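You operate a simulated robot arm through the tools that you are given. There is no shell and no other tool.

The job below is to be done with a simulated robot arm. You get a single attempt, and the scene is never put back.

## Task
Hand-pump till the relief valve opens at 25 bar, then drop to zero.
Fine: set the relief knob to 25, pump till the display drops back, hold the orange lever till the logger shows 0, then knob back to 55. Leave the cart's other valves, levers and pump controls as they are.
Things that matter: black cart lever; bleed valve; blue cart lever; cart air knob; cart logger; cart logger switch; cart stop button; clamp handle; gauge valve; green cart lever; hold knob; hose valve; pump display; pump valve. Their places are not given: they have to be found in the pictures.

Only the result counts: the job must be done as asked and must still hold three seconds after the hand-in. Knocking over, shifting, dropping, spilling or breaking anything else fails it.

## Robot
A 7-joint arm with a two-finger parallel gripper, fixed in place. Base frame: the origin is on the floor under the middle of its stand, x ahead of it, y to its left, z up. Lengths are in mm, angles in degrees, forces in N, time in s.
It reaches about 1479 mm from its shoulder. Its first joint turns from -166.0 to 166.0 degrees. Payload 4.4 kg.
The TCP is the grasp point between the finger pads, 23 mm short of the fingertips. In the tool frame z runs along the fingers and y along their closing line. The gripper opens to 94 mm. The fingers are 38 mm wide and 10 mm thick; the gripper's body (54 by 96 mm) begins 39 mm behind the TCP.
Orientation is told as [roll, pitch, yaw] about the base's x, y, z axes, in that order, counted from this pose: with the fingers straight down and closing along the base's y, the tool's x points along the base's -x, its y along +y and its z along -z.

## Interface
- The arm moves only by the tool servo_tool. Its arguments are lists of equal length, an entry for each row: "jaw": the opening, from 0 (shut) to 1 (fully open); "xyz": the shift along the base's x, y, z in units of 400 mm (1.0 is 400 mm), a list of three; "delta_rot": the turn, a rotation vector about the base's x, y, z in units of 60 degrees (1.0 is 60 degrees), a list of three. In form: {"jaw": [jaw, ...], "xyz": [[tx, ty, tz], ...], "delta_rot": [[wx, wy, wz], ...]}. A call has 1 to 20 rows; each row is the pose to reach, as a shift and turn from the pose commanded when the call began. A call with a number of a shift or a turn outside -1 to 1 is refused whole. Rows are played at 5 a second. More than 50 mm and 8.6 degrees between two rows, or a gripper value outside its range, and nothing of the call is played. Where a pose cannot be reached the arm comes as near as it can. A force on the tool above 90 N (or 10 N above the force at the start of the call, whichever is more), or a blocked arm, ends the call early, and 0.2 s more pass. Each finger travels about 72 mm/s and halts on what it meets, pressing with about 36 N; the grip force reading is that of the motor and also rises with nothing between the fingers. The clock runs only during rows and for 0.2 s after the last one: add rows that repeat a pose to give the fingers time. It gives the time, the measured TCP pose, the force on the tool (base axes), the opening and the grip force at its end, in the units of the frame above (readings bear some noise), with the torque about the TCP (base axes, N m) and any sound that the robot's microphone picked up.
- Cameras (640 x 400 px; columns grow to the right, rows downward): "scene" is fixed at [45.5, 650.8, 1403.7]; the picture's right is [-0.32, -0.95, 0.00], its down [-0.46, 0.16, -0.87] and it looks along [0.83, -0.28, -0.49] (base axes); focal length 343 px, centre (320, 200). "wrist" rides on the gripper at [86, 16, -74] in the tool frame; the picture's right is [-0.18, 0.98, 0.00], its down [-0.58, -0.11, -0.81] and it looks along [-0.79, -0.15, 0.59] (tool axes); focal length 243 px, centre (320, 200).
- snapshot(camera): a new picture of that camera. No time passes.
- point_at(camera, pixels): for up to 12 pixels [column, row] of the newest picture of that camera ("zoom" is the newest enlarged one), the place [x, y, z] in the base frame of the surface seen there, good to about 2 mm, but the place of the scene camera against the robot may be out by one fixed shift of up to 12 mm in any direction. No time passes.
- zoom(camera, box): a new picture of the part [left, top, right, bottom] of that camera's present view, enlarged. No time passes.
- job_done(): hands the job in; it is judged then, once.

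Open the gripper and draw the arm clear of the work before you hand the job in, unless the task says otherwise.

The tools are called after ">>>" as a command line: name --argument value ..., lists and objects as JSON in quotes. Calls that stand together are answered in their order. servo_tool: Moves the arm, as the interface text tells. Its arguments: {"type":"object","properties":{"jaw":{"type":"array"},"xyz":{"type":"array"},"delta_rot":{"type":"array"}},"required":["jaw","xyz","delta_rot"]} The other tools are called the same way: snapshot (camera) takes a picture; point_at (camera, pixels) gives the place of the surface under pixels of a picture; zoom (camera, box) takes an enlarged picture of a part of a camera's view; job_done () hands the job in.

At the start:

```text
time: 0.0
eef_pos: [704.2, 520.8, 1206.7]
tcp_rot: [0.0, 0.0, 0.1]
contact_force: [0.1, -0.4, -0.4]
moment: [0.0, 0.0, -0.03]
width: 94.0
grasp_force: 0.0
```

scene: 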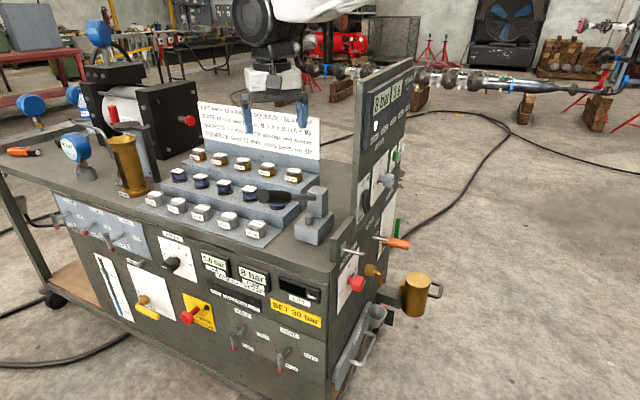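
wrist: 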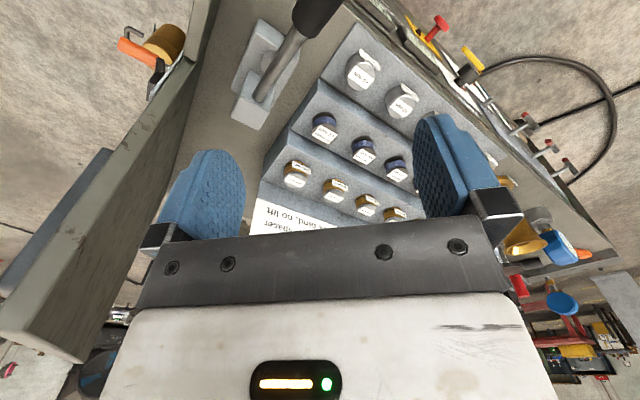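

The scene shows a test cart with a front panel (knobs, displays), a hand pump lever on top (around 275,197) and a side panel. I take zooms to read the labels.

>>> zoom --camera "scene" --box '[180, 230, 340, 330]'

>>> zoom --camera "scene" --box '[320, 60, 480, 160]'

>>> zoom --camera "scene" --box '[320, 210, 480, 310]'

>>> zoom --camera "scene" --box '[180, 90, 340, 190]'

>>> zoom --camera "scene" --box '[40, 190, 200, 290]'

>>> zoom --camera "scene" --box '[240, 150, 400, 250]'

```text
4.00 times, centred on (260, 280) of scene
```

zoom: 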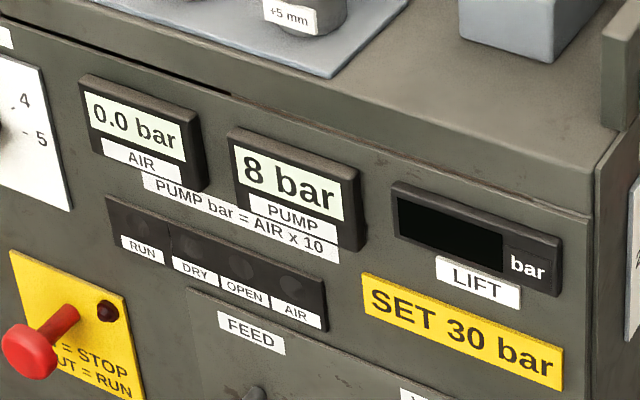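

```text
4.00 times, centred on (400, 110) of scene
```

zoom: 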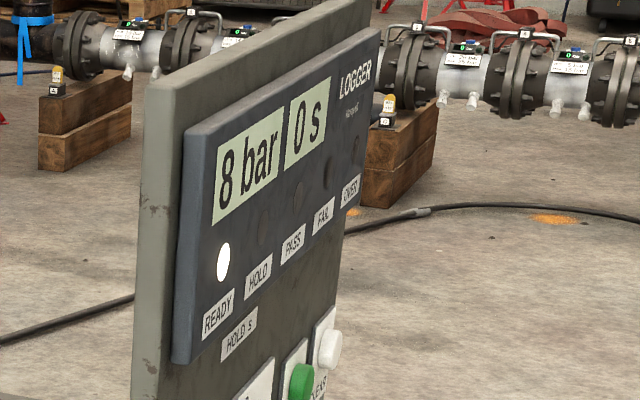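

```text
4.00 times, centred on (400, 260) of scene
```

zoom: 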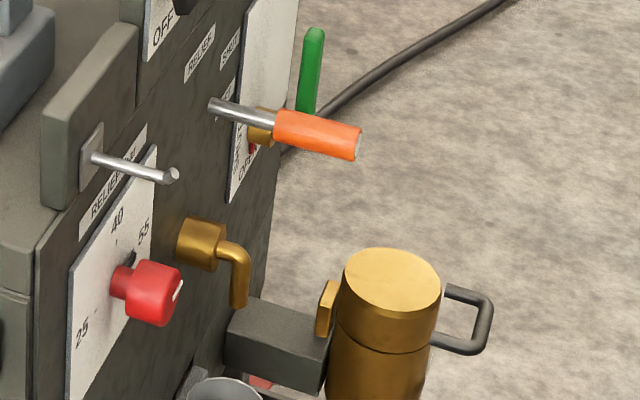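

```text
4.00 times, centred on (260, 140) of scene
```

zoom: 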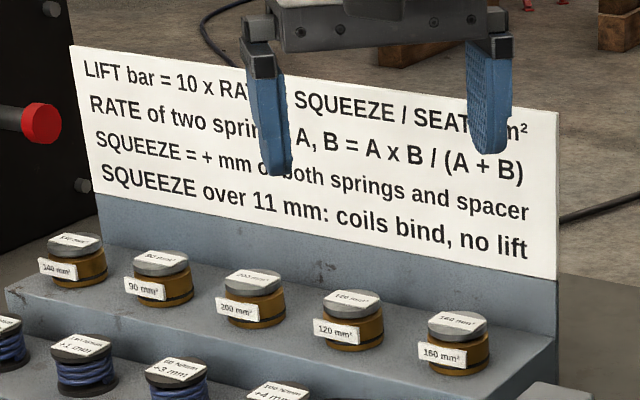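

```text
4.00 times, centred on (120, 240) of scene
```

zoom: 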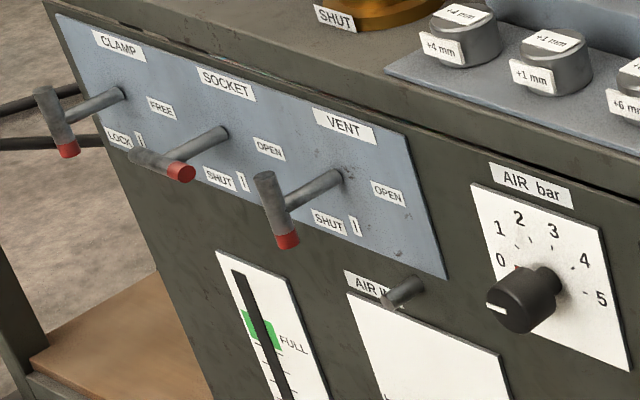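

```text
4.00 times, centred on (320, 200) of scene
```

zoom: 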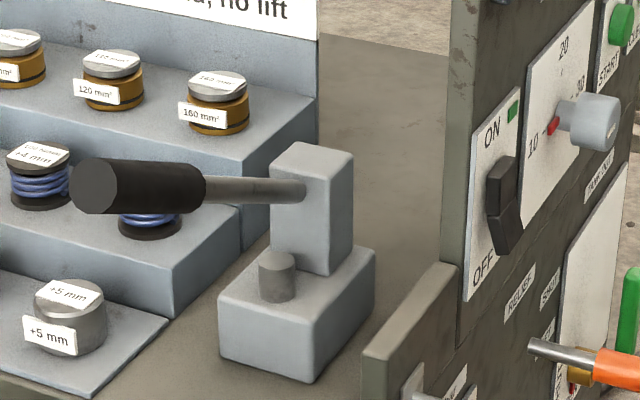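

I've found the pump (black handle), the red relief knob with a 25–40–55 scale, and the orange lever on the cart's right side. I look closer at these and get places.

>>> zoom --camera "scene" --box '[330, 220, 410, 300]'

>>> point_at --camera "scene" --pixels '[[264, 197], [300, 197], [318, 195], [357, 283], [350, 281], [360, 250], [375, 239], [404, 243], [372, 270], [398, 228], [389, 181], [417, 290]]'

>>> zoom --camera "scene" --box '[210, 300, 330, 390]'

>>> zoom --camera "scene" --box '[0, 60, 200, 200]'

>>> zoom --camera "scene" --box '[310, 280, 450, 400]'

>>> zoom --camera "scene" --box '[80, 240, 240, 340]'

```text
5.00 times, centred on (370, 260) of scene
```

zoom: 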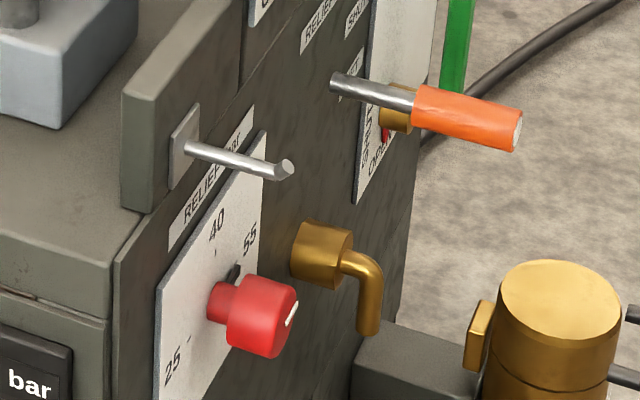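

```text
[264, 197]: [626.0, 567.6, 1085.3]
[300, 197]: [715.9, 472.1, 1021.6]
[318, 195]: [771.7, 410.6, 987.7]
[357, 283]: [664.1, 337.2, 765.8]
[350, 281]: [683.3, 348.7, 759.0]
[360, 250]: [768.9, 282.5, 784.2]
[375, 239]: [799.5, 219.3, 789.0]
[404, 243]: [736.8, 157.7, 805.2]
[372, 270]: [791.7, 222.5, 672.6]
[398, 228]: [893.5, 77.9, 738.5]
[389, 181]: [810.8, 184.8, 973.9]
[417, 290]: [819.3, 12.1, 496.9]
```

```text
4.44 times, centred on (270, 345) of scene
```

zoom: 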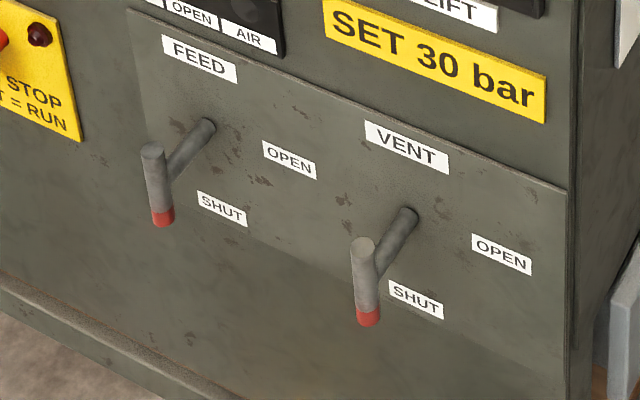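

```text
2.86 times, centred on (100, 130) of scene
```

zoom: 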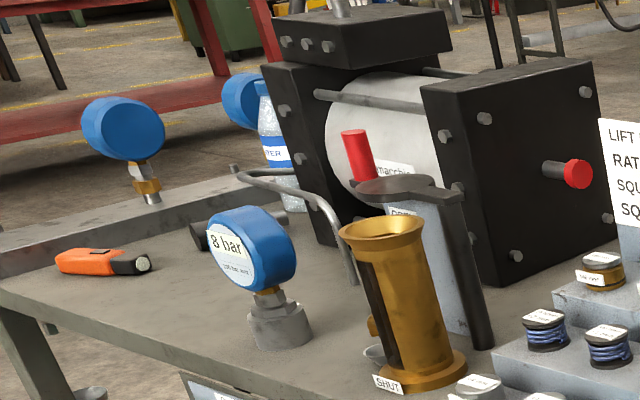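

```text
3.33 times, centred on (380, 340) of scene
```

zoom: 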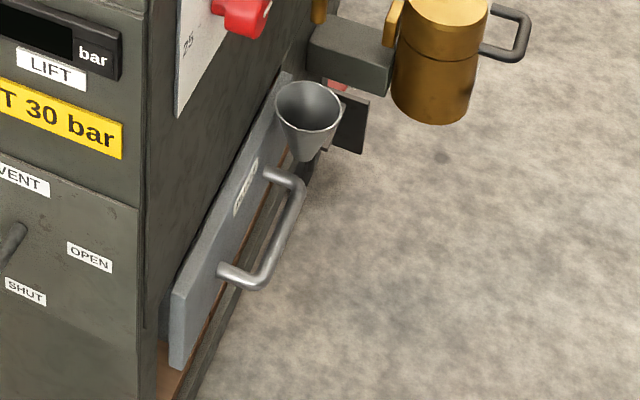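

```text
4.00 times, centred on (160, 290) of scene
```

zoom: 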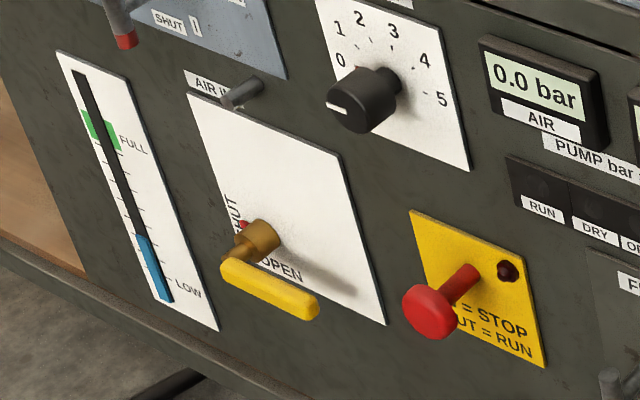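

The relief dial plate is on the right end panel of the cart. I now measure the panel planes and the pump parts more precisely.

>>> zoom --camera "scene" --box '[330, 220, 410, 300]'

>>> point_at --camera "zoom" --pixels '[[200, 380], [250, 170], [140, 300], [180, 370], [330, 180], [230, 270], [260, 310], [215, 300], [292, 315], [340, 80], [420, 105], [515, 130]]'

>>> point_at --camera "zoom" --pixels '[[187, 150], [280, 170], [300, 250], [375, 310], [60, 250], [20, 310], [100, 380], [217, 222], [250, 238], [172, 372], [140, 120], [165, 150]]'

>>> zoom --camera "scene" --box '[240, 170, 350, 250]'

>>> point_at --camera "zoom" --pixels '[[60, 150], [120, 130], [150, 150], [230, 155], [320, 150], [360, 90], [380, 220], [320, 300], [260, 260], [210, 265], [300, 350], [440, 270]]'

```text
5.00 times, centred on (370, 260) of scene
```

zoom: 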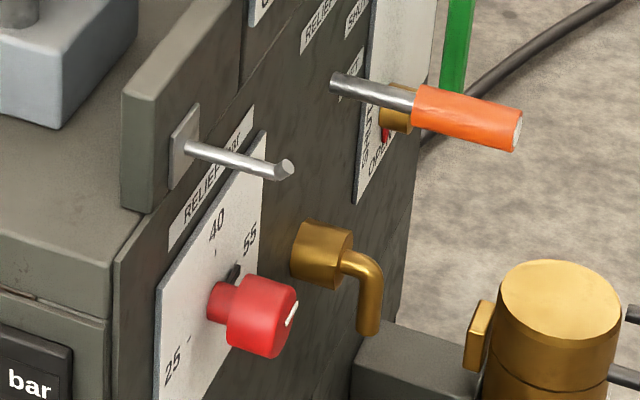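

```text
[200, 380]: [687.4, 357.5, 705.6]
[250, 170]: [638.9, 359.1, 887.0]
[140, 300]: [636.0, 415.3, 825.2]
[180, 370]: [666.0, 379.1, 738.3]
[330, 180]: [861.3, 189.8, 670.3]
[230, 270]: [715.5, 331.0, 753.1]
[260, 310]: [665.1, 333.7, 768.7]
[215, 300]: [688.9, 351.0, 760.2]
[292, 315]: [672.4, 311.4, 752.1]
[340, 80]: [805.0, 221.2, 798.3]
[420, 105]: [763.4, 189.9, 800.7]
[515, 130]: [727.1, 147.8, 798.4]
```

```text
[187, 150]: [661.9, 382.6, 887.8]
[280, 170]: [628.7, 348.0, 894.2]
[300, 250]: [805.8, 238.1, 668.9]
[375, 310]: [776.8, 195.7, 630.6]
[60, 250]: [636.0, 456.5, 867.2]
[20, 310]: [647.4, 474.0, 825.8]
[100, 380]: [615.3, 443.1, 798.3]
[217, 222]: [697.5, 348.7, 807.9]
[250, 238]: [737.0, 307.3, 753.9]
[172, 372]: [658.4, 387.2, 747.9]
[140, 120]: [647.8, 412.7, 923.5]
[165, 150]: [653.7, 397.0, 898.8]
```

```text
5.00 times, centred on (295, 210) of scene
```

zoom: 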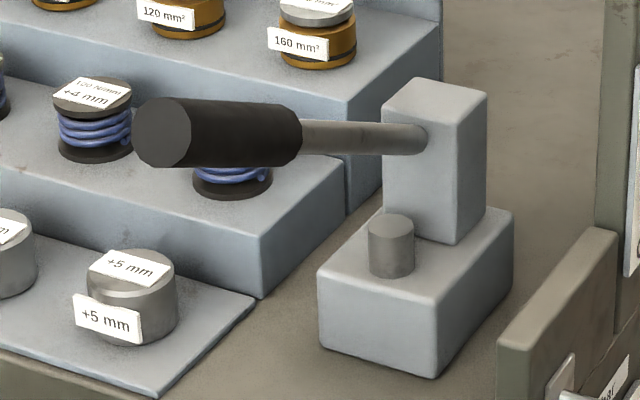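

```text
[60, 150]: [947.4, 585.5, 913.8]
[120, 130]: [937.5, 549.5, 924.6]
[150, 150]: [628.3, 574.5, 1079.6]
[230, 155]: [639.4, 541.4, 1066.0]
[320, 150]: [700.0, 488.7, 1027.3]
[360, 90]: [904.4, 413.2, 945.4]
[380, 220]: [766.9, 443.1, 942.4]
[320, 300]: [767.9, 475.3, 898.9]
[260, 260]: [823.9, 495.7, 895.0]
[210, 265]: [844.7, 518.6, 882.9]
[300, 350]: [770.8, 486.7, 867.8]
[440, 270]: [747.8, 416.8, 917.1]
```

The side panel plane is about x+y=1051, facing (-0.7,-0.7), with the red knob near (697,348,757) and the orange lever sticking out near (765,185,800). I draw the arm back toward the robot and turn the wrist to look at this panel.

>>> servo_tool --jaw '[1, 1, 1, 1, 1, 1, 1, 1, 1, 1, 1, 1]' --xyz '[[-0.0592, -0.0669, 0], [-0.1183, -0.1338, 0], [-0.1775, -0.2006, 0], [-0.2367, -0.2675, 0], [-0.2958, -0.3344, 0], [-0.355, -0.4013, 0], [-0.4142, -0.4681, 0], [-0.4733, -0.535, 0], [-0.5325, -0.6019, 0], [-0.5917, -0.6688, 0], [-0.6508, -0.7356, 0], [-0.71, -0.8025, 0]]' --delta_rot '[[0.0245, -0.0592, 0.0592], [0.049, -0.1183, 0.1183], [0.0735, -0.1775, 0.1775], [0.098, -0.2367, 0.2367], [0.1225, -0.2958, 0.2958], [0.147, -0.355, 0.355], [0.1715, -0.4142, 0.4142], [0.196, -0.4733, 0.4733], [0.2205, -0.5325, 0.5325], [0.245, -0.5917, 0.5917], [0.2695, -0.6508, 0.6508], [0.294, -0.71, 0.71]]'

>>> snapshot --camera "wrist"

>>> snapshot --camera "scene"

```text
time: 2.6
eef_pos: [419.9, 195.7, 1208.2]
tcp_rot: [0.0, -45.0, 45.0]
contact_force: [-0.4, -0.5, 0.4]
moment: [-0.04, -0.02, -0.01]
width: 94.0
grasp_force: 0.0
```

```text
taken
```

wrist: 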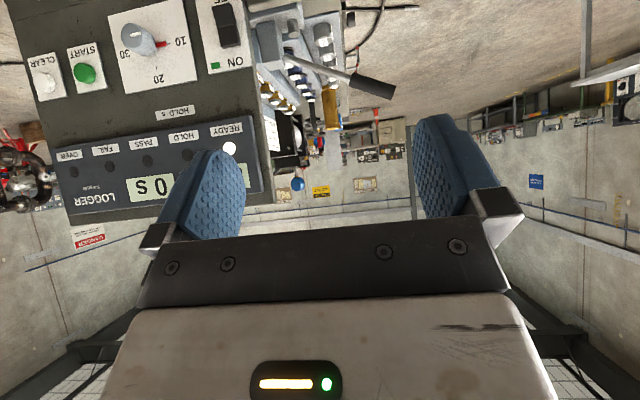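

```text
taken
```

scene: 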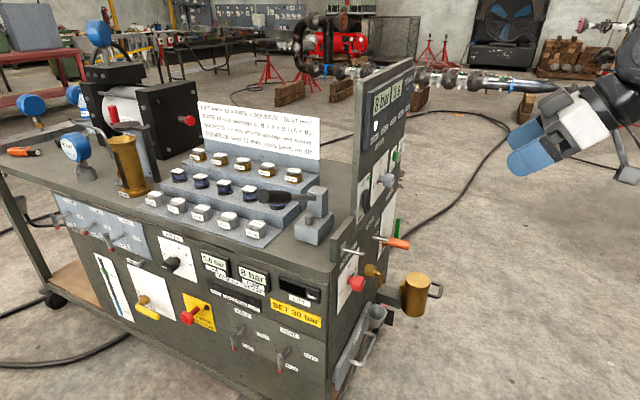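

The wrist view (upside down) shows the logger with HOLD knob. I lower the arm to look at the lower right panel with the relief knob and the orange lever.

>>> servo_tool --jaw '[1, 1, 1, 1, 1, 1, 1, 1, 1, 1]' --xyz '[[0.03, -0.02, -0.09], [0.06, -0.04, -0.18], [0.09, -0.06, -0.27], [0.12, -0.08, -0.36], [0.15, -0.1, -0.45], [0.18, -0.12, -0.54], [0.21, -0.14, -0.63], [0.24, -0.16, -0.72], [0.27, -0.18, -0.81], [0.3, -0.2, -0.9]]' --delta_rot '[[0, 0, 0], [0, 0, 0], [0, 0, 0], [0, 0, 0], [0, 0, 0], [0, 0, 0], [0, 0, 0], [0, 0, 0], [0, 0, 0], [0, 0, 0]]'

>>> snapshot --camera "wrist"

>>> snapshot --camera "scene"

```text
time: 4.8
eef_pos: [543.2, 121.4, 847.1]
tcp_rot: [-0.1, -45.0, 45.0]
contact_force: [0.4, -0.5, -0.5]
moment: [0.02, 0.0, 0.0]
width: 94.0
grasp_force: 0.1
```

```text
taken
```

wrist: 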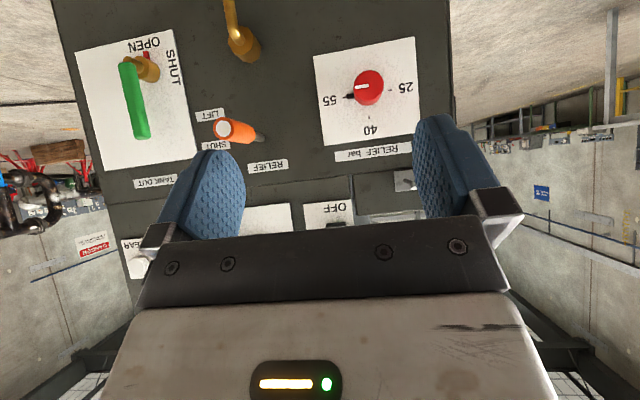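

```text
taken
```

scene: 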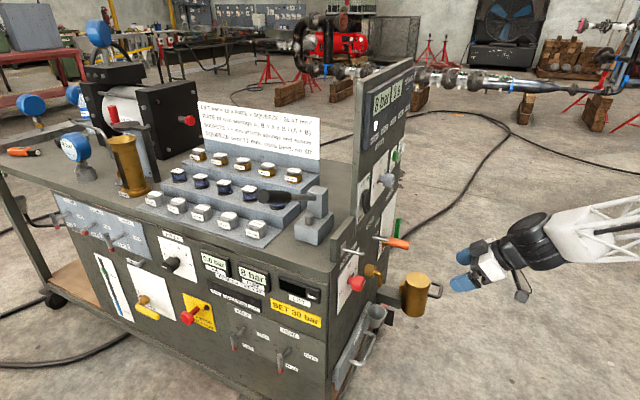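

Upside down, the knob at (367,87) points to 55 (image left), 25 is image right, 40 at the bottom (real top). I enlarge the orange lever with LIFT/SHUT/RELIEF labels and the knob.

>>> zoom --camera "wrist" --box '[140, 60, 300, 180]'

>>> point_at --camera "wrist" --pixels '[[222, 129], [240, 131], [260, 137], [210, 115], [268, 167], [214, 146], [180, 150], [235, 80], [228, 10], [135, 100], [330, 190], [275, 150]]'

>>> zoom --camera "wrist" --box '[300, 30, 430, 170]'

>>> point_at --camera "wrist" --pixels '[[362, 86], [370, 72], [384, 87], [366, 104], [353, 88], [349, 96], [405, 88], [370, 131], [330, 100], [320, 60], [406, 185], [404, 178]]'

```text
3.33 times, centred on (220, 120) of wrist
```

zoom: 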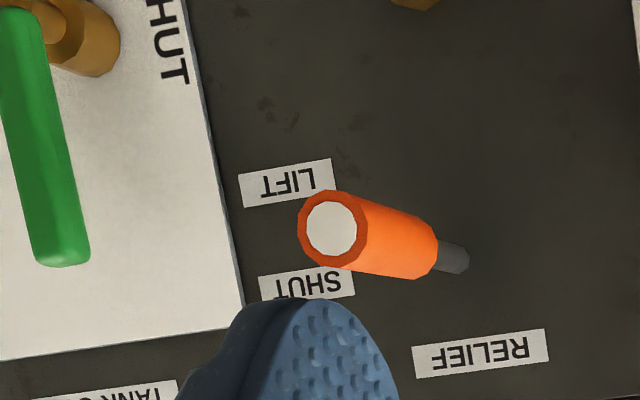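

```text
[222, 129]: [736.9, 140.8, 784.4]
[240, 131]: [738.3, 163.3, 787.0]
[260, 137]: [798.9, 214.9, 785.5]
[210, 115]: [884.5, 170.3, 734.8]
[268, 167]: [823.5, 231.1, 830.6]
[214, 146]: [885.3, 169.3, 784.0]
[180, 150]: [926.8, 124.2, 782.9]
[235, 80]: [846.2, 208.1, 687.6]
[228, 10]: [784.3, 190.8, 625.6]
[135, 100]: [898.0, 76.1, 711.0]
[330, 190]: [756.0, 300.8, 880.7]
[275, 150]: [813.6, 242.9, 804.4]
```

```text
2.86 times, centred on (365, 100) of wrist
```

zoom: 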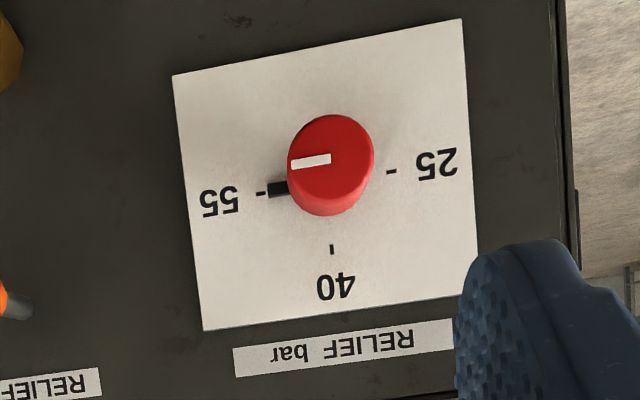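

```text
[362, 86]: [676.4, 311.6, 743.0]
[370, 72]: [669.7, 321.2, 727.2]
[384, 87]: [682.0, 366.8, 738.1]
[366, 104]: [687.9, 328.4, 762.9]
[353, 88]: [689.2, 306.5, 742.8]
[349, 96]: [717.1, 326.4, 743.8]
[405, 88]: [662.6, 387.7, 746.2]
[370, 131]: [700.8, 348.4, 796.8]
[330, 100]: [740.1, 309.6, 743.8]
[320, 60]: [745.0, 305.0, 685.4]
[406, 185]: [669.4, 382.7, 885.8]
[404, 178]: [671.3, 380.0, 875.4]
```

The knob's dial centre works out at about (701,349,743), its face about 42 mm off the plate and 40 mm across, and it must turn from 55 (real right) over the top to 25 (real left). The orange lever's labels say SHUT up (z 784) and LIFT down (z 735). I level the tool and bring it in front of the knob.

>>> servo_tool --jaw '[1, 1, 1, 1, 1, 1, 1, 1]' --xyz '[[0.025, 0.047, -0.0325], [0.05, 0.094, -0.065], [0.075, 0.141, -0.0975], [0.1, 0.1875, -0.13], [0.125, 0.234, -0.1625], [0.15, 0.281, -0.195], [0.175, 0.328, -0.2275], [0.2, 0.375, -0.26]]' --delta_rot '[[0.066, -0.066, 0], [0.1325, -0.1325, 0], [0.199, -0.199, 0], [0.265, -0.265, 0], [0.331, -0.331, 0], [0.3975, -0.3975, 0], [0.464, -0.464, 0], [0.53, -0.53, 0]]'

>>> snapshot --camera "wrist"

>>> snapshot --camera "scene"

```text
time: 6.6
eef_pos: [619.5, 268.4, 741.8]
tcp_rot: [-149.1, -90.0, -165.9]
contact_force: [-0.7, 0.3, 0.7]
moment: [-0.04, 0.0, 0.0]
width: 93.9
grasp_force: 0.0
```

```text
taken
```

wrist: 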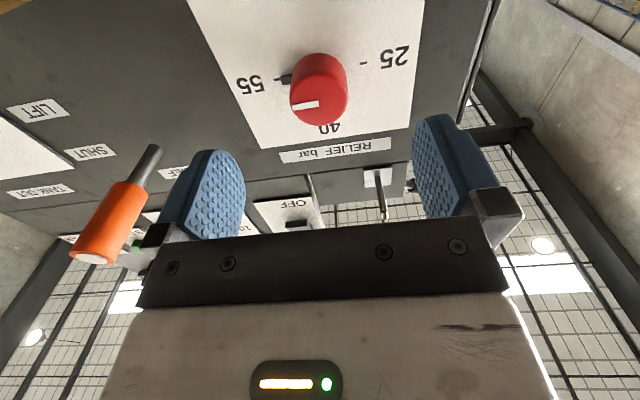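

```text
taken
```

scene: 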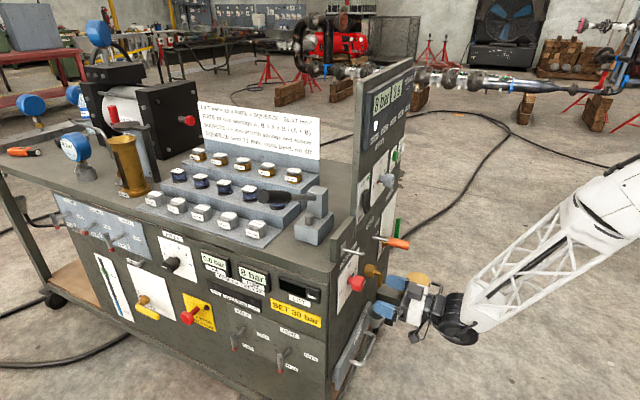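

The knob is now at (320,90) in the wrist view, the mark at (304,104). I measure knob edges and dial marks again from this close view.

>>> zoom --camera "wrist" --box '[230, 30, 420, 170]'

>>> point_at --camera "wrist" --pixels '[[319, 103], [304, 104], [319, 120], [335, 103], [291, 95], [345, 75], [318, 58], [362, 64], [282, 79], [400, 56], [250, 86], [330, 128]]'

```text
2.86 times, centred on (325, 100) of wrist
```

zoom: 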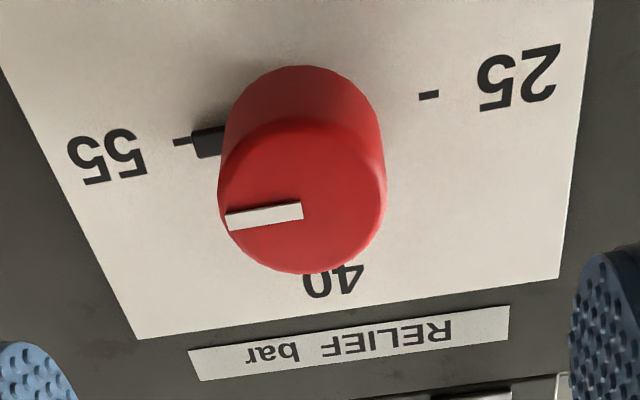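

```text
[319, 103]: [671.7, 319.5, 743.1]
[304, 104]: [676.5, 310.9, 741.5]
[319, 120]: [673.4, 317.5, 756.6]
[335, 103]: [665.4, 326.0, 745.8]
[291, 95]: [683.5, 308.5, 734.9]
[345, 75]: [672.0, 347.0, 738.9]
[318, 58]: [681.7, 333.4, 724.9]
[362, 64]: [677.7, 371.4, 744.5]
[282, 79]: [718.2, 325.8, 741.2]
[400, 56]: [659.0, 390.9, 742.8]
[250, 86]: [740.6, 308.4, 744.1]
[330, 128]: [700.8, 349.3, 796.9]
```

Knob axis is at about x−y=352, z=743, face about 41 mm off the plate. I roll the tool about its own axis to start the knob turn from the far side, staying in place.

>>> servo_tool --jaw '[1, 1, 1, 1, 1, 1, 1, 1, 1, 1]' --xyz '[[0, 0, 0], [0, 0, 0], [0, 0, 0], [0, 0, 0], [0, 0, 0], [0, 0, 0], [0, 0, 0], [0, 0, 0], [0, 0, 0], [0, 0, 0]]' --delta_rot '[[0.098, 0.098, 0], [0.196, 0.196, 0], [0.295, 0.295, 0], [0.393, 0.393, 0], [0.491, 0.491, 0], [0.589, 0.589, 0], [0.687, 0.687, 0], [0.786, 0.786, 0], [0.884, 0.884, 0], [0.884, 0.884, 0]]'

>>> snapshot --camera "wrist"

>>> snapshot --camera "scene"

```text
time: 8.8
eef_pos: [619.6, 269.6, 741.7]
tcp_rot: [89.9, -14.9, -44.8]
contact_force: [-0.8, 0.1, -0.2]
moment: [0.01, 0.05, -0.01]
width: 93.9
grasp_force: 0.1
```

```text
taken
```

wrist: 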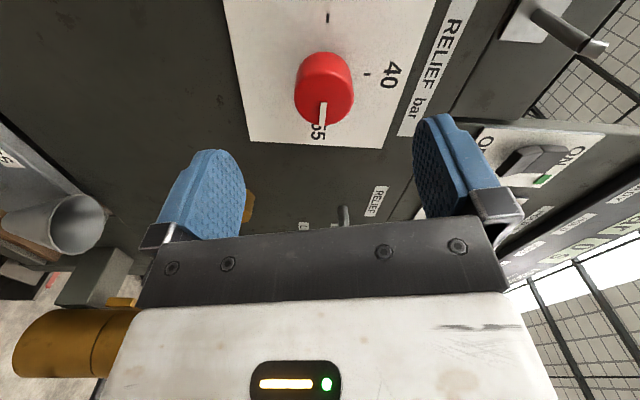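

```text
taken
```

scene: 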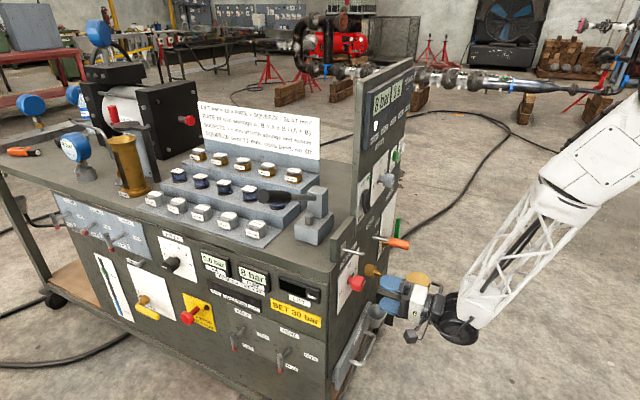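

The roll is fine: now 55 is at image bottom and 25 at the top. I check the knob's centre again from this roll before moving in.

>>> zoom --camera "wrist" --box '[250, 30, 410, 150]'

>>> point_at --camera "wrist" --pixels '[[324, 103], [324, 95], [352, 95], [296, 95], [323, 122], [327, 55], [327, 18], [366, 73], [330, 60]]'

```text
3.33 times, centred on (330, 90) of wrist
```

zoom: 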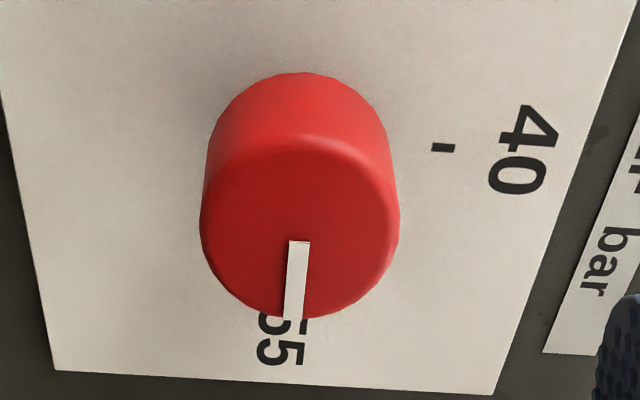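

```text
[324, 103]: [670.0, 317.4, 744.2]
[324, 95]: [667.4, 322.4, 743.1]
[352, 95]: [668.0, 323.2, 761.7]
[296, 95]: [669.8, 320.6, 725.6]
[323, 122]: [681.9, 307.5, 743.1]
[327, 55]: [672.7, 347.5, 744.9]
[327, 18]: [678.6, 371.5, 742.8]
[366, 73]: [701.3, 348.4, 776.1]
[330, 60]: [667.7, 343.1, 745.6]
```

Knob axis confirmed at x−y≈353, z≈743.5. I finish the roll by 15° and slide the open fingers over the knob.

>>> servo_tool --jaw '[1, 1, 1, 1, 1, 1, 1, 1]' --xyz '[[0.0, 0.0, 0.004], [0.02, 0.019, 0.004], [0.045, 0.043, 0.004], [0.07, 0.067, 0.004], [0.095, 0.0905, 0.004], [0.12, 0.1145, 0.004], [0.145, 0.1385, 0.004], [0.145, 0.1385, 0.004]]' --delta_rot '[[0.088, 0.088, 0], [0.177, 0.177, 0], [0.177, 0.177, 0], [0.177, 0.177, 0], [0.177, 0.177, 0], [0.177, 0.177, 0], [0.177, 0.177, 0], [0.177, 0.177, 0]]'

>>> snapshot --camera "wrist"

>>> snapshot --camera "scene"

```text
time: 10.6
eef_pos: [678.6, 323.5, 745.8]
tcp_rot: [90.0, 0.0, -45.0]
contact_force: [0.5, -0.1, -0.8]
moment: [-0.03, 0.02, -0.01]
width: 94.0
grasp_force: 0.0
```

```text
taken
```

wrist: 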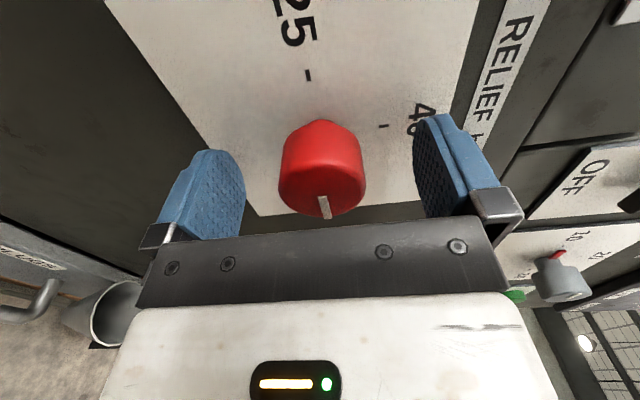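

```text
taken
```

scene: 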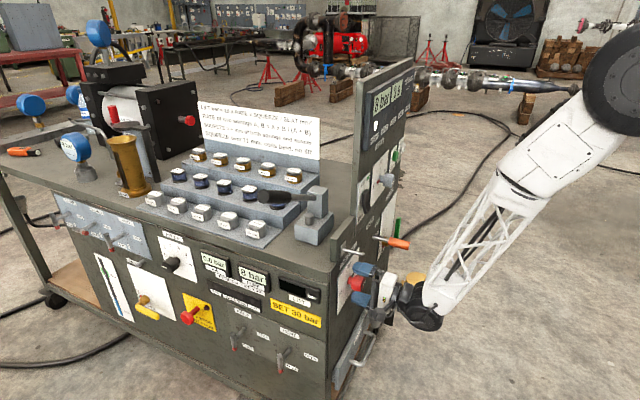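

The knob sits between the fingers at (322,165). I close the jaws on it.

>>> servo_tool --jaw '[0.7, 0.45, 0.3, 0.3, 0.3]' --xyz '[[0, 0, 0], [0, 0, 0], [0, 0, 0], [0, 0, 0], [0, 0, 0]]' --delta_rot '[[0, 0, 0], [0, 0, 0], [0, 0, 0], [0, 0, 0], [0, 0, 0]]'

>>> snapshot --camera "wrist"

```text
time: 11.8
eef_pos: [678.4, 323.3, 744.5]
tcp_rot: [90.2, 0.0, -44.9]
contact_force: [-8.8, -3.9, 23.4]
moment: [-0.21, 0.24, 0.15]
width: 39.9
grasp_force: 45.4
```

```text
taken
```

wrist: 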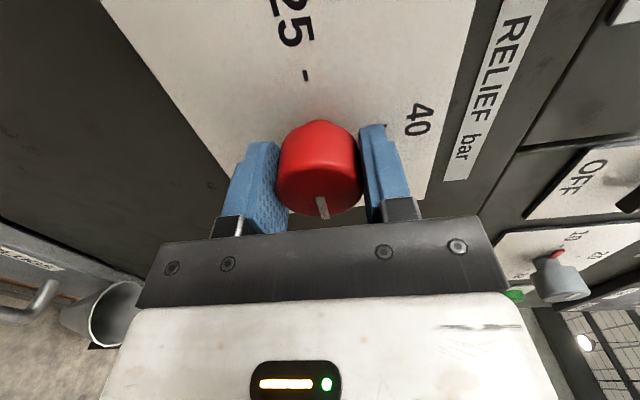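

The grip holds at 39.9 mm with 23 N upward push on the tool, so the tool sits about a mm low. I raise 1 mm and begin turning toward 40.

>>> servo_tool --jaw '[0.3, 0.3, 0.3, 0.3, 0.3]' --xyz '[[0, 0, 0.003], [0, 0, 0.003], [0, 0, 0.003], [0, 0, 0.003], [0, 0, 0.003]]' --delta_rot '[[0, 0, 0], [-0.0825, -0.0825, 0], [-0.165, -0.165, 0], [-0.2475, -0.2475, 0], [-0.33, -0.33, 0]]'

>>> snapshot --camera "wrist"

```text
time: 13.0
eef_pos: [677.3, 323.6, 744.0]
tcp_rot: [90.0, -28.1, -44.9]
contact_force: [3.4, -32.0, 23.7]
moment: [-0.04, 0.05, -0.31]
width: 40.1
grasp_force: 45.2
```

```text
taken
```

wrist: 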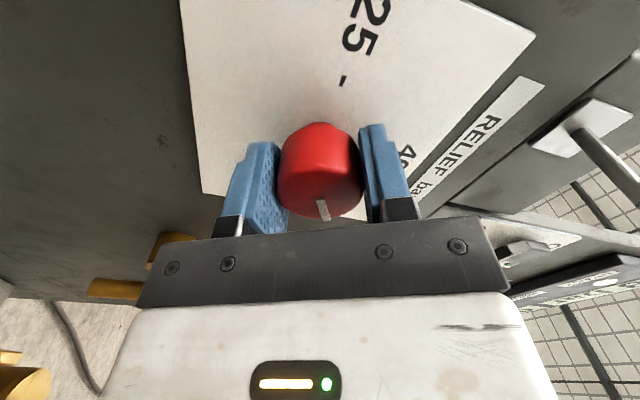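

The mark turned with the fingers (28°). Side force is about 40 N, so I ease the centre 1 mm toward the push and keep turning in small steps.

>>> servo_tool --jaw '[0.3, 0.3, 0.3, 0.3, 0.3, 0.3, 0.3]' --xyz '[[0.0007, -0.003, 0.0025], [0.0007, -0.003, 0.0025], [0.0007, -0.003, 0.0025], [0.0007, -0.003, 0.0025], [0.0007, -0.003, 0.0025], [0.0007, -0.003, 0.0025], [0.0007, -0.003, 0.0025]]' --delta_rot '[[0, 0, 0], [-0.0825, -0.0825, 0], [-0.165, -0.165, 0], [-0.2475, -0.2475, 0], [-0.33, -0.33, 0], [-0.4125, -0.4125, 0], [-0.495, -0.495, 0]]'

>>> snapshot --camera "wrist"

```text
time: 14.6
eef_pos: [676.9, 324.7, 744.6]
tcp_rot: [89.7, -70.1, -44.6]
contact_force: [31.2, 5.2, -27.7]
moment: [-0.21, 0.14, 0.66]
width: 39.6
grasp_force: 44.9
```

```text
taken
```

wrist: 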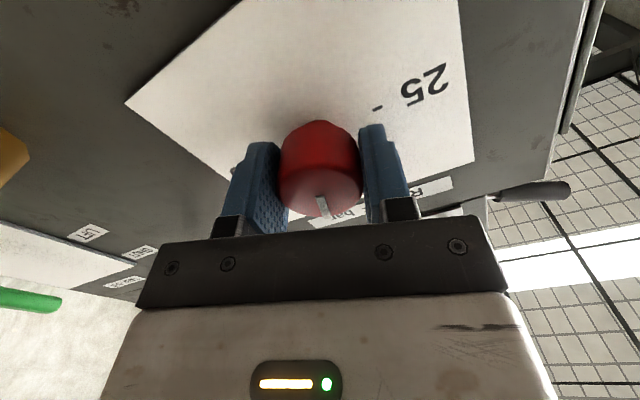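

70° turned so far, with moderate side force. I ease the centre again and continue turning past 40 toward 25.

>>> servo_tool --jaw '[0.3, 0.3, 0.3, 0.3, 0.3, 0.3, 0.3]' --xyz '[[0.0024, 0.0, -0.003], [0.0024, 0.0, -0.003], [0.0024, 0.0, -0.003], [0.0024, 0.0, -0.003], [0.0024, 0.0, -0.003], [0.0024, 0.0, -0.003], [0.0024, 0.0, -0.003]]' --delta_rot '[[0, 0, 0], [-0.0825, -0.0825, 0], [-0.165, -0.165, 0], [-0.2475, -0.2475, 0], [-0.33, -0.33, 0], [-0.4125, -0.4125, 0], [-0.495, -0.495, 0]]'

>>> snapshot --camera "wrist"

```text
time: 16.2
eef_pos: [686.1, 316.5, 753.2]
tcp_rot: [-84.4, -83.3, 130.4]
contact_force: [-67.5, 36.3, -19.7]
moment: [-0.27, 0.75, -0.1]
width: 62.0
grasp_force: 37.7
out of reach, approached as far as the arm can: row 5, 6, 7
```

```text
taken
```

wrist: 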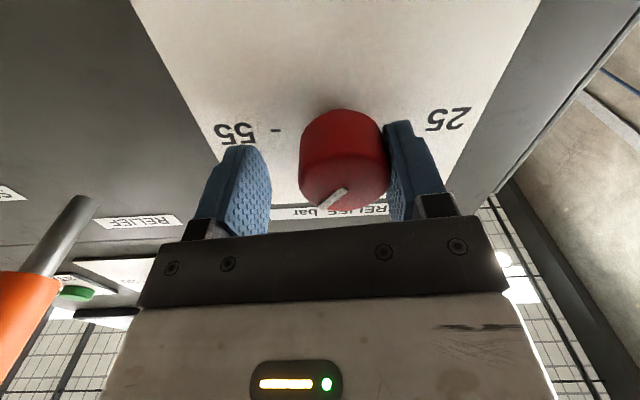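

The arm ran out of reach at roll near x-down and slid off the knob (width 62). I open the jaws and draw back along the approach line.

>>> servo_tool --jaw '[0.8, 1, 1]' --xyz '[[0, 0, 0], [0, 0, 0], [0, 0, 0]]' --delta_rot '[[0.1, 0.1, 0], [0.2, 0.2, 0], [0.3, 0.3, 0]]'

>>> snapshot --camera "wrist"

```text
time: 17.0
eef_pos: [688.1, 317.7, 756.4]
tcp_rot: [90.1, -71.3, -44.2]
contact_force: [-0.4, 0.2, -0.3]
moment: [0.03, -0.02, -0.02]
width: 94.2
grasp_force: 0.1
```

```text
taken
```

wrist: 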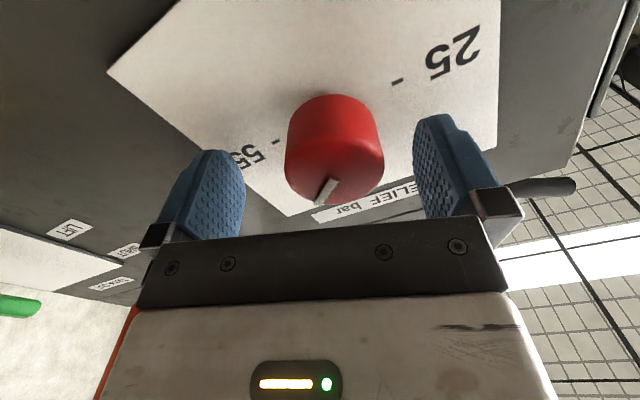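

Free of the knob now. I back out straight along the tool axis by 85 mm, re-centring on the knob axis on the way.

>>> servo_tool --jaw '[1, 1, 1, 1, 1]' --xyz '[[-0.035, -0.035, 0], [-0.075, -0.075, 0], [-0.115, -0.115, 0], [-0.16, -0.14, -0.015], [-0.172, -0.13, -0.032]]' --delta_rot '[[0, 0, 0], [0, 0, 0], [0, 0, 0], [0, 0, 0], [0, 0, 0]]'

>>> snapshot --camera "wrist"

>>> snapshot --camera "scene"

```text
time: 18.2
eef_pos: [620.4, 265.7, 743.9]
tcp_rot: [89.9, -71.2, -44.1]
contact_force: [-0.3, -0.1, -0.6]
moment: [0.0, 0.01, 0.0]
width: 94.2
grasp_force: 0.0
```

```text
taken
```

wrist: 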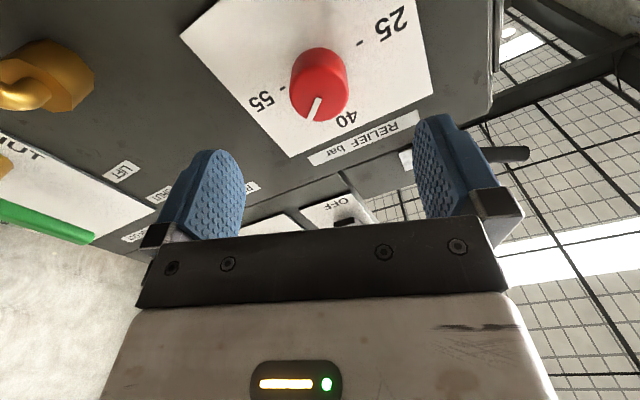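

```text
taken
```

scene: 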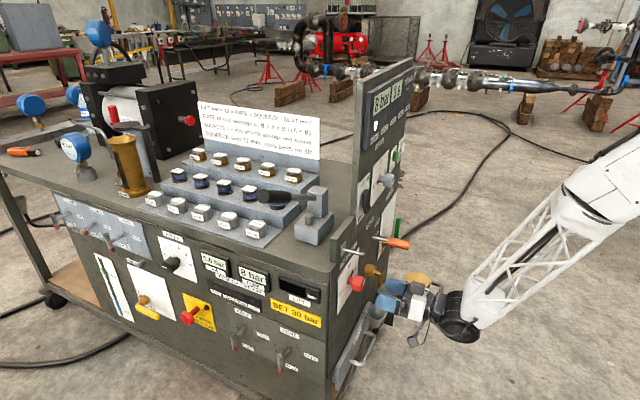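

I look at how far the knob has turned.

>>> zoom --camera "wrist" --box '[250, 30, 410, 150]'

>>> point_at --camera "zoom" --pixels '[[292, 218], [280, 255], [268, 292], [440, 40], [120, 195], [330, 265], [290, 180]]'

```text
3.33 times, centred on (330, 90) of wrist
```

zoom: 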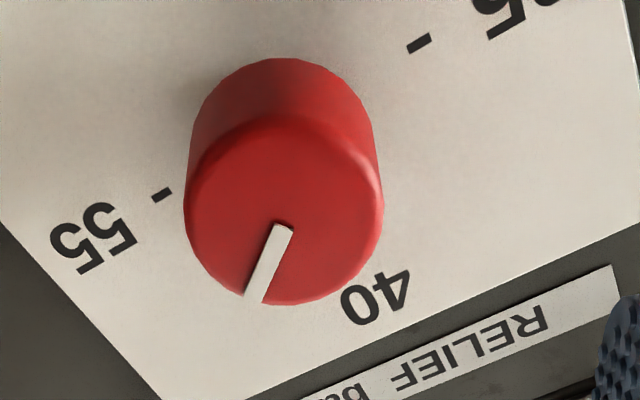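

```text
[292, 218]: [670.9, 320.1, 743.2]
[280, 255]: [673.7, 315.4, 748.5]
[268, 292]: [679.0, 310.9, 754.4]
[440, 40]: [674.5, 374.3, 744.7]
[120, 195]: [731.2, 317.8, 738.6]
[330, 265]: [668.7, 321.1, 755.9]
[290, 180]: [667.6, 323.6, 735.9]
```

The mark is about 42° up from the 55 direction (about 48 bar), so roughly 138° more is needed. The arm's roll range ends near x-down, so I roll the other way (up past x-left) at this standoff to get a long turning range.

>>> servo_tool --jaw '[1, 1, 1, 1, 1, 1, 1, 1, 1]' --xyz '[[0, 0, 0], [0, 0, 0], [0, 0, 0], [0, 0, 0], [0, 0, 0], [0, 0, 0], [0, 0, 0], [0, 0, 0], [0, 0, 0]]' --delta_rot '[[0.0994, 0.0994, 0], [0.1989, 0.1989, 0], [0.2983, 0.2983, 0], [0.3978, 0.3978, 0], [0.4972, 0.4972, 0], [0.5967, 0.5967, 0], [0.6961, 0.6961, 0], [0.7955, 0.7955, 0], [0.884, 0.884, 0]]'

>>> servo_tool --jaw '[1, 1, 1, 1, 1, 1, 1, 1, 1]' --xyz '[[0, 0, 0], [0, 0, 0], [0, 0, 0], [0, 0, 0], [0, 0, 0], [0, 0, 0], [0, 0, 0], [0, 0, 0], [0, 0, 0]]' --delta_rot '[[0.0952, 0.0952, 0], [0.1905, 0.1905, 0], [0.2857, 0.2857, 0], [0.381, 0.381, 0], [0.4762, 0.4762, 0], [0.5714, 0.5714, 0], [0.6667, 0.6667, 0], [0.762, 0.762, 0], [0.762, 0.762, 0]]'

>>> snapshot --camera "wrist"

>>> snapshot --camera "scene"

```text
time: 20.2
eef_pos: [618.9, 266.2, 744.2]
tcp_rot: [90.9, 3.8, -44.8]
contact_force: [0.2, -0.4, -0.2]
moment: [0.02, 0.02, -0.03]
width: 93.9
grasp_force: 0.1
```

```text
time: 22.2
eef_pos: [619.9, 265.3, 744.3]
tcp_rot: [91.7, 68.4, -44.2]
contact_force: [-0.4, -0.1, 0.3]
moment: [0.01, 0.05, 0.01]
width: 94.2
grasp_force: 0.1
```

```text
taken
```

wrist: 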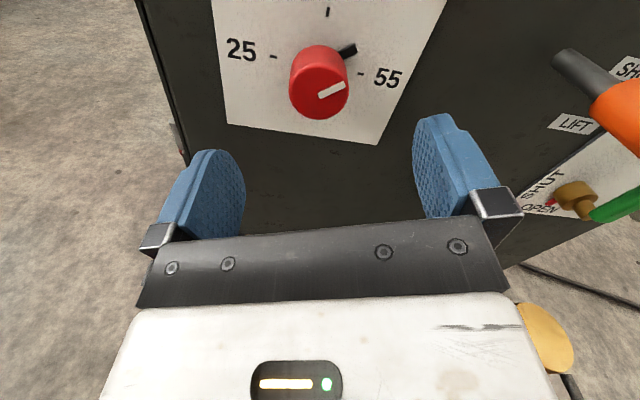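

```text
taken
```

scene: 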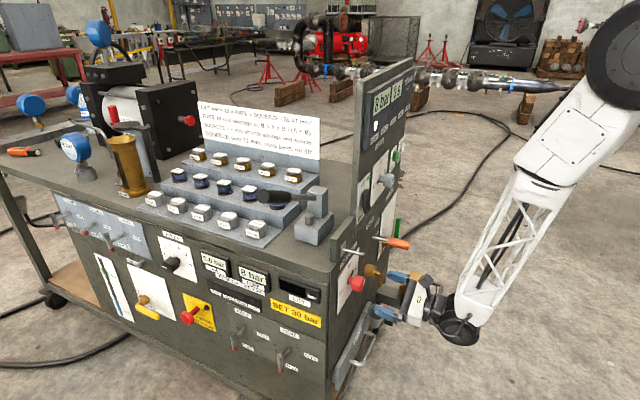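

The upright view now shows 25 at left, 55 at right, and the mark at right (333,90). I roll 8° more, fix a small tilt, and slide onto the knob.

>>> servo_tool --jaw '[1, 1, 1, 1, 1, 1, 1, 1]' --xyz '[[0.0, 0.0, -0.0015], [0.02, 0.02, -0.0015], [0.045, 0.046, -0.0015], [0.07, 0.071, -0.0015], [0.095, 0.097, -0.0015], [0.12, 0.122, -0.0015], [0.1457, 0.1482, -0.0015], [0.1457, 0.1482, -0.0015]]' --delta_rot '[[0.0435, 0.051, 0.0065], [0.087, 0.102, 0.013], [0.087, 0.102, 0.013], [0.087, 0.102, 0.013], [0.087, 0.102, 0.013], [0.087, 0.102, 0.013], [0.087, 0.102, 0.013], [0.087, 0.102, 0.013]]'

>>> snapshot --camera "wrist"

```text
time: 24.0
eef_pos: [676.4, 325.9, 743.5]
tcp_rot: [89.8, 76.6, -45.1]
contact_force: [0.3, -0.4, -0.2]
moment: [0.02, 0.02, -0.02]
width: 93.9
grasp_force: 0.0
```

```text
taken
```

wrist: 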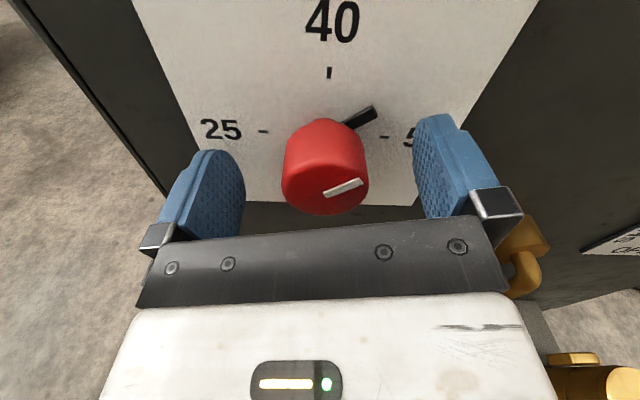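

The knob is well centred between the fingers at (325,165). I close and start turning.

>>> servo_tool --jaw '[0.7, 0.45, 0.3, 0.3, 0.3, 0.3, 0.3]' --xyz '[[0, 0, 0], [0, 0, 0], [0, 0, 0], [0, 0, 0], [0, 0, 0], [0, 0, 0], [0, 0, 0]]' --delta_rot '[[0, 0, 0], [0, 0, 0], [0, 0, 0], [0, 0, 0], [0, 0, 0], [-0.0825, -0.0825, 0], [-0.165, -0.165, 0]]'

>>> snapshot --camera "wrist"

```text
time: 25.6
eef_pos: [676.7, 325.4, 743.5]
tcp_rot: [89.9, 62.4, -45.0]
contact_force: [13.8, -32.4, 10.8]
moment: [0.13, -0.11, -0.61]
width: 43.0
grasp_force: 15.9
```

```text
taken
```

wrist: 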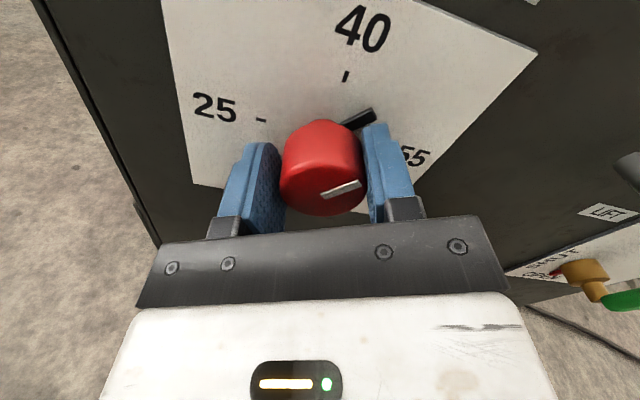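

The jaws stopped at 43 mm with low grip force; the black pointer at (358,118) is probably touching the right fingertip. I open, back off 7 mm and grip again further out on the knob head.

>>> servo_tool --jaw '[0.7, 0.7, 0.7, 0.45, 0.3, 0.3, 0.3]' --xyz '[[0, 0, 0], [-0.0125, -0.0125, 0], [-0.0125, -0.0125, 0], [-0.0125, -0.0125, 0], [-0.0125, -0.0125, 0], [-0.0125, -0.0125, 0], [-0.0125, -0.0125, 0]]' --delta_rot '[[0, 0, 0], [0, 0, 0], [0, 0, 0], [0, 0, 0], [0, 0, 0], [0, 0, 0], [0, 0, 0]]'

>>> snapshot --camera "wrist"

```text
time: 27.2
eef_pos: [672.7, 318.4, 744.2]
tcp_rot: [89.8, 62.5, -45.0]
contact_force: [18.0, -35.3, 9.6]
moment: [-0.1, 0.13, 0.0]
width: 39.4
grasp_force: 45.3
```

```text
taken
```

wrist: 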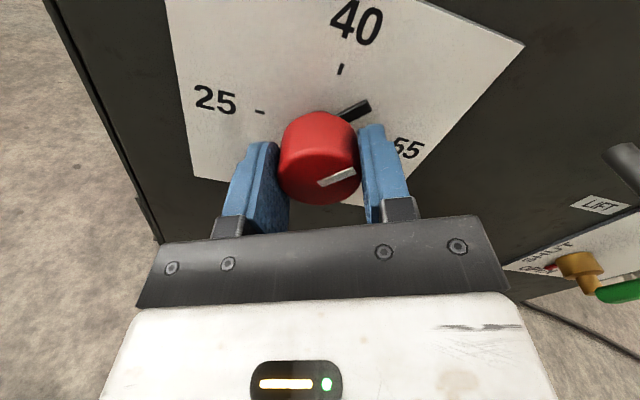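

Now a firm grip (39.4 mm, 45 N). I shift 1.5 mm toward the push and turn on by 56°.

>>> servo_tool --jaw '[0.3, 0.3, 0.3, 0.3, 0.3, 0.3, 0.3, 0.3, 0.3]' --xyz '[[0.003, -0.0035, 0.001], [0.003, -0.0035, 0.001], [0.003, -0.0035, 0.001], [0.003, -0.0035, 0.001], [0.003, -0.0035, 0.001], [0.003, -0.0035, 0.001], [0.003, -0.0035, 0.001], [0.003, -0.0035, 0.001], [0.003, -0.0035, 0.001]]' --delta_rot '[[0, 0, 0], [-0.0825, -0.0825, 0], [-0.165, -0.165, 0], [-0.2475, -0.2475, 0], [-0.33, -0.33, 0], [-0.4125, -0.4125, 0], [-0.495, -0.495, 0], [-0.5775, -0.5775, 0], [-0.66, -0.66, 0]]'

>>> snapshot --camera "wrist"

```text
time: 29.2
eef_pos: [673.8, 319.1, 743.8]
tcp_rot: [90.0, 6.2, -45.1]
contact_force: [13.9, -1.1, 26.0]
moment: [0.07, -0.01, 0.02]
width: 40.2
grasp_force: 13.5
```

```text
taken
```

wrist: 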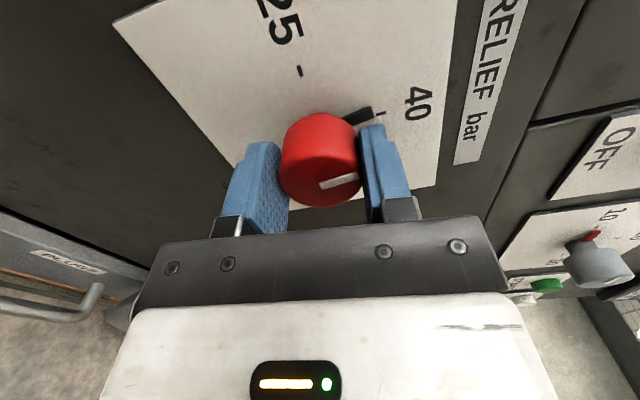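

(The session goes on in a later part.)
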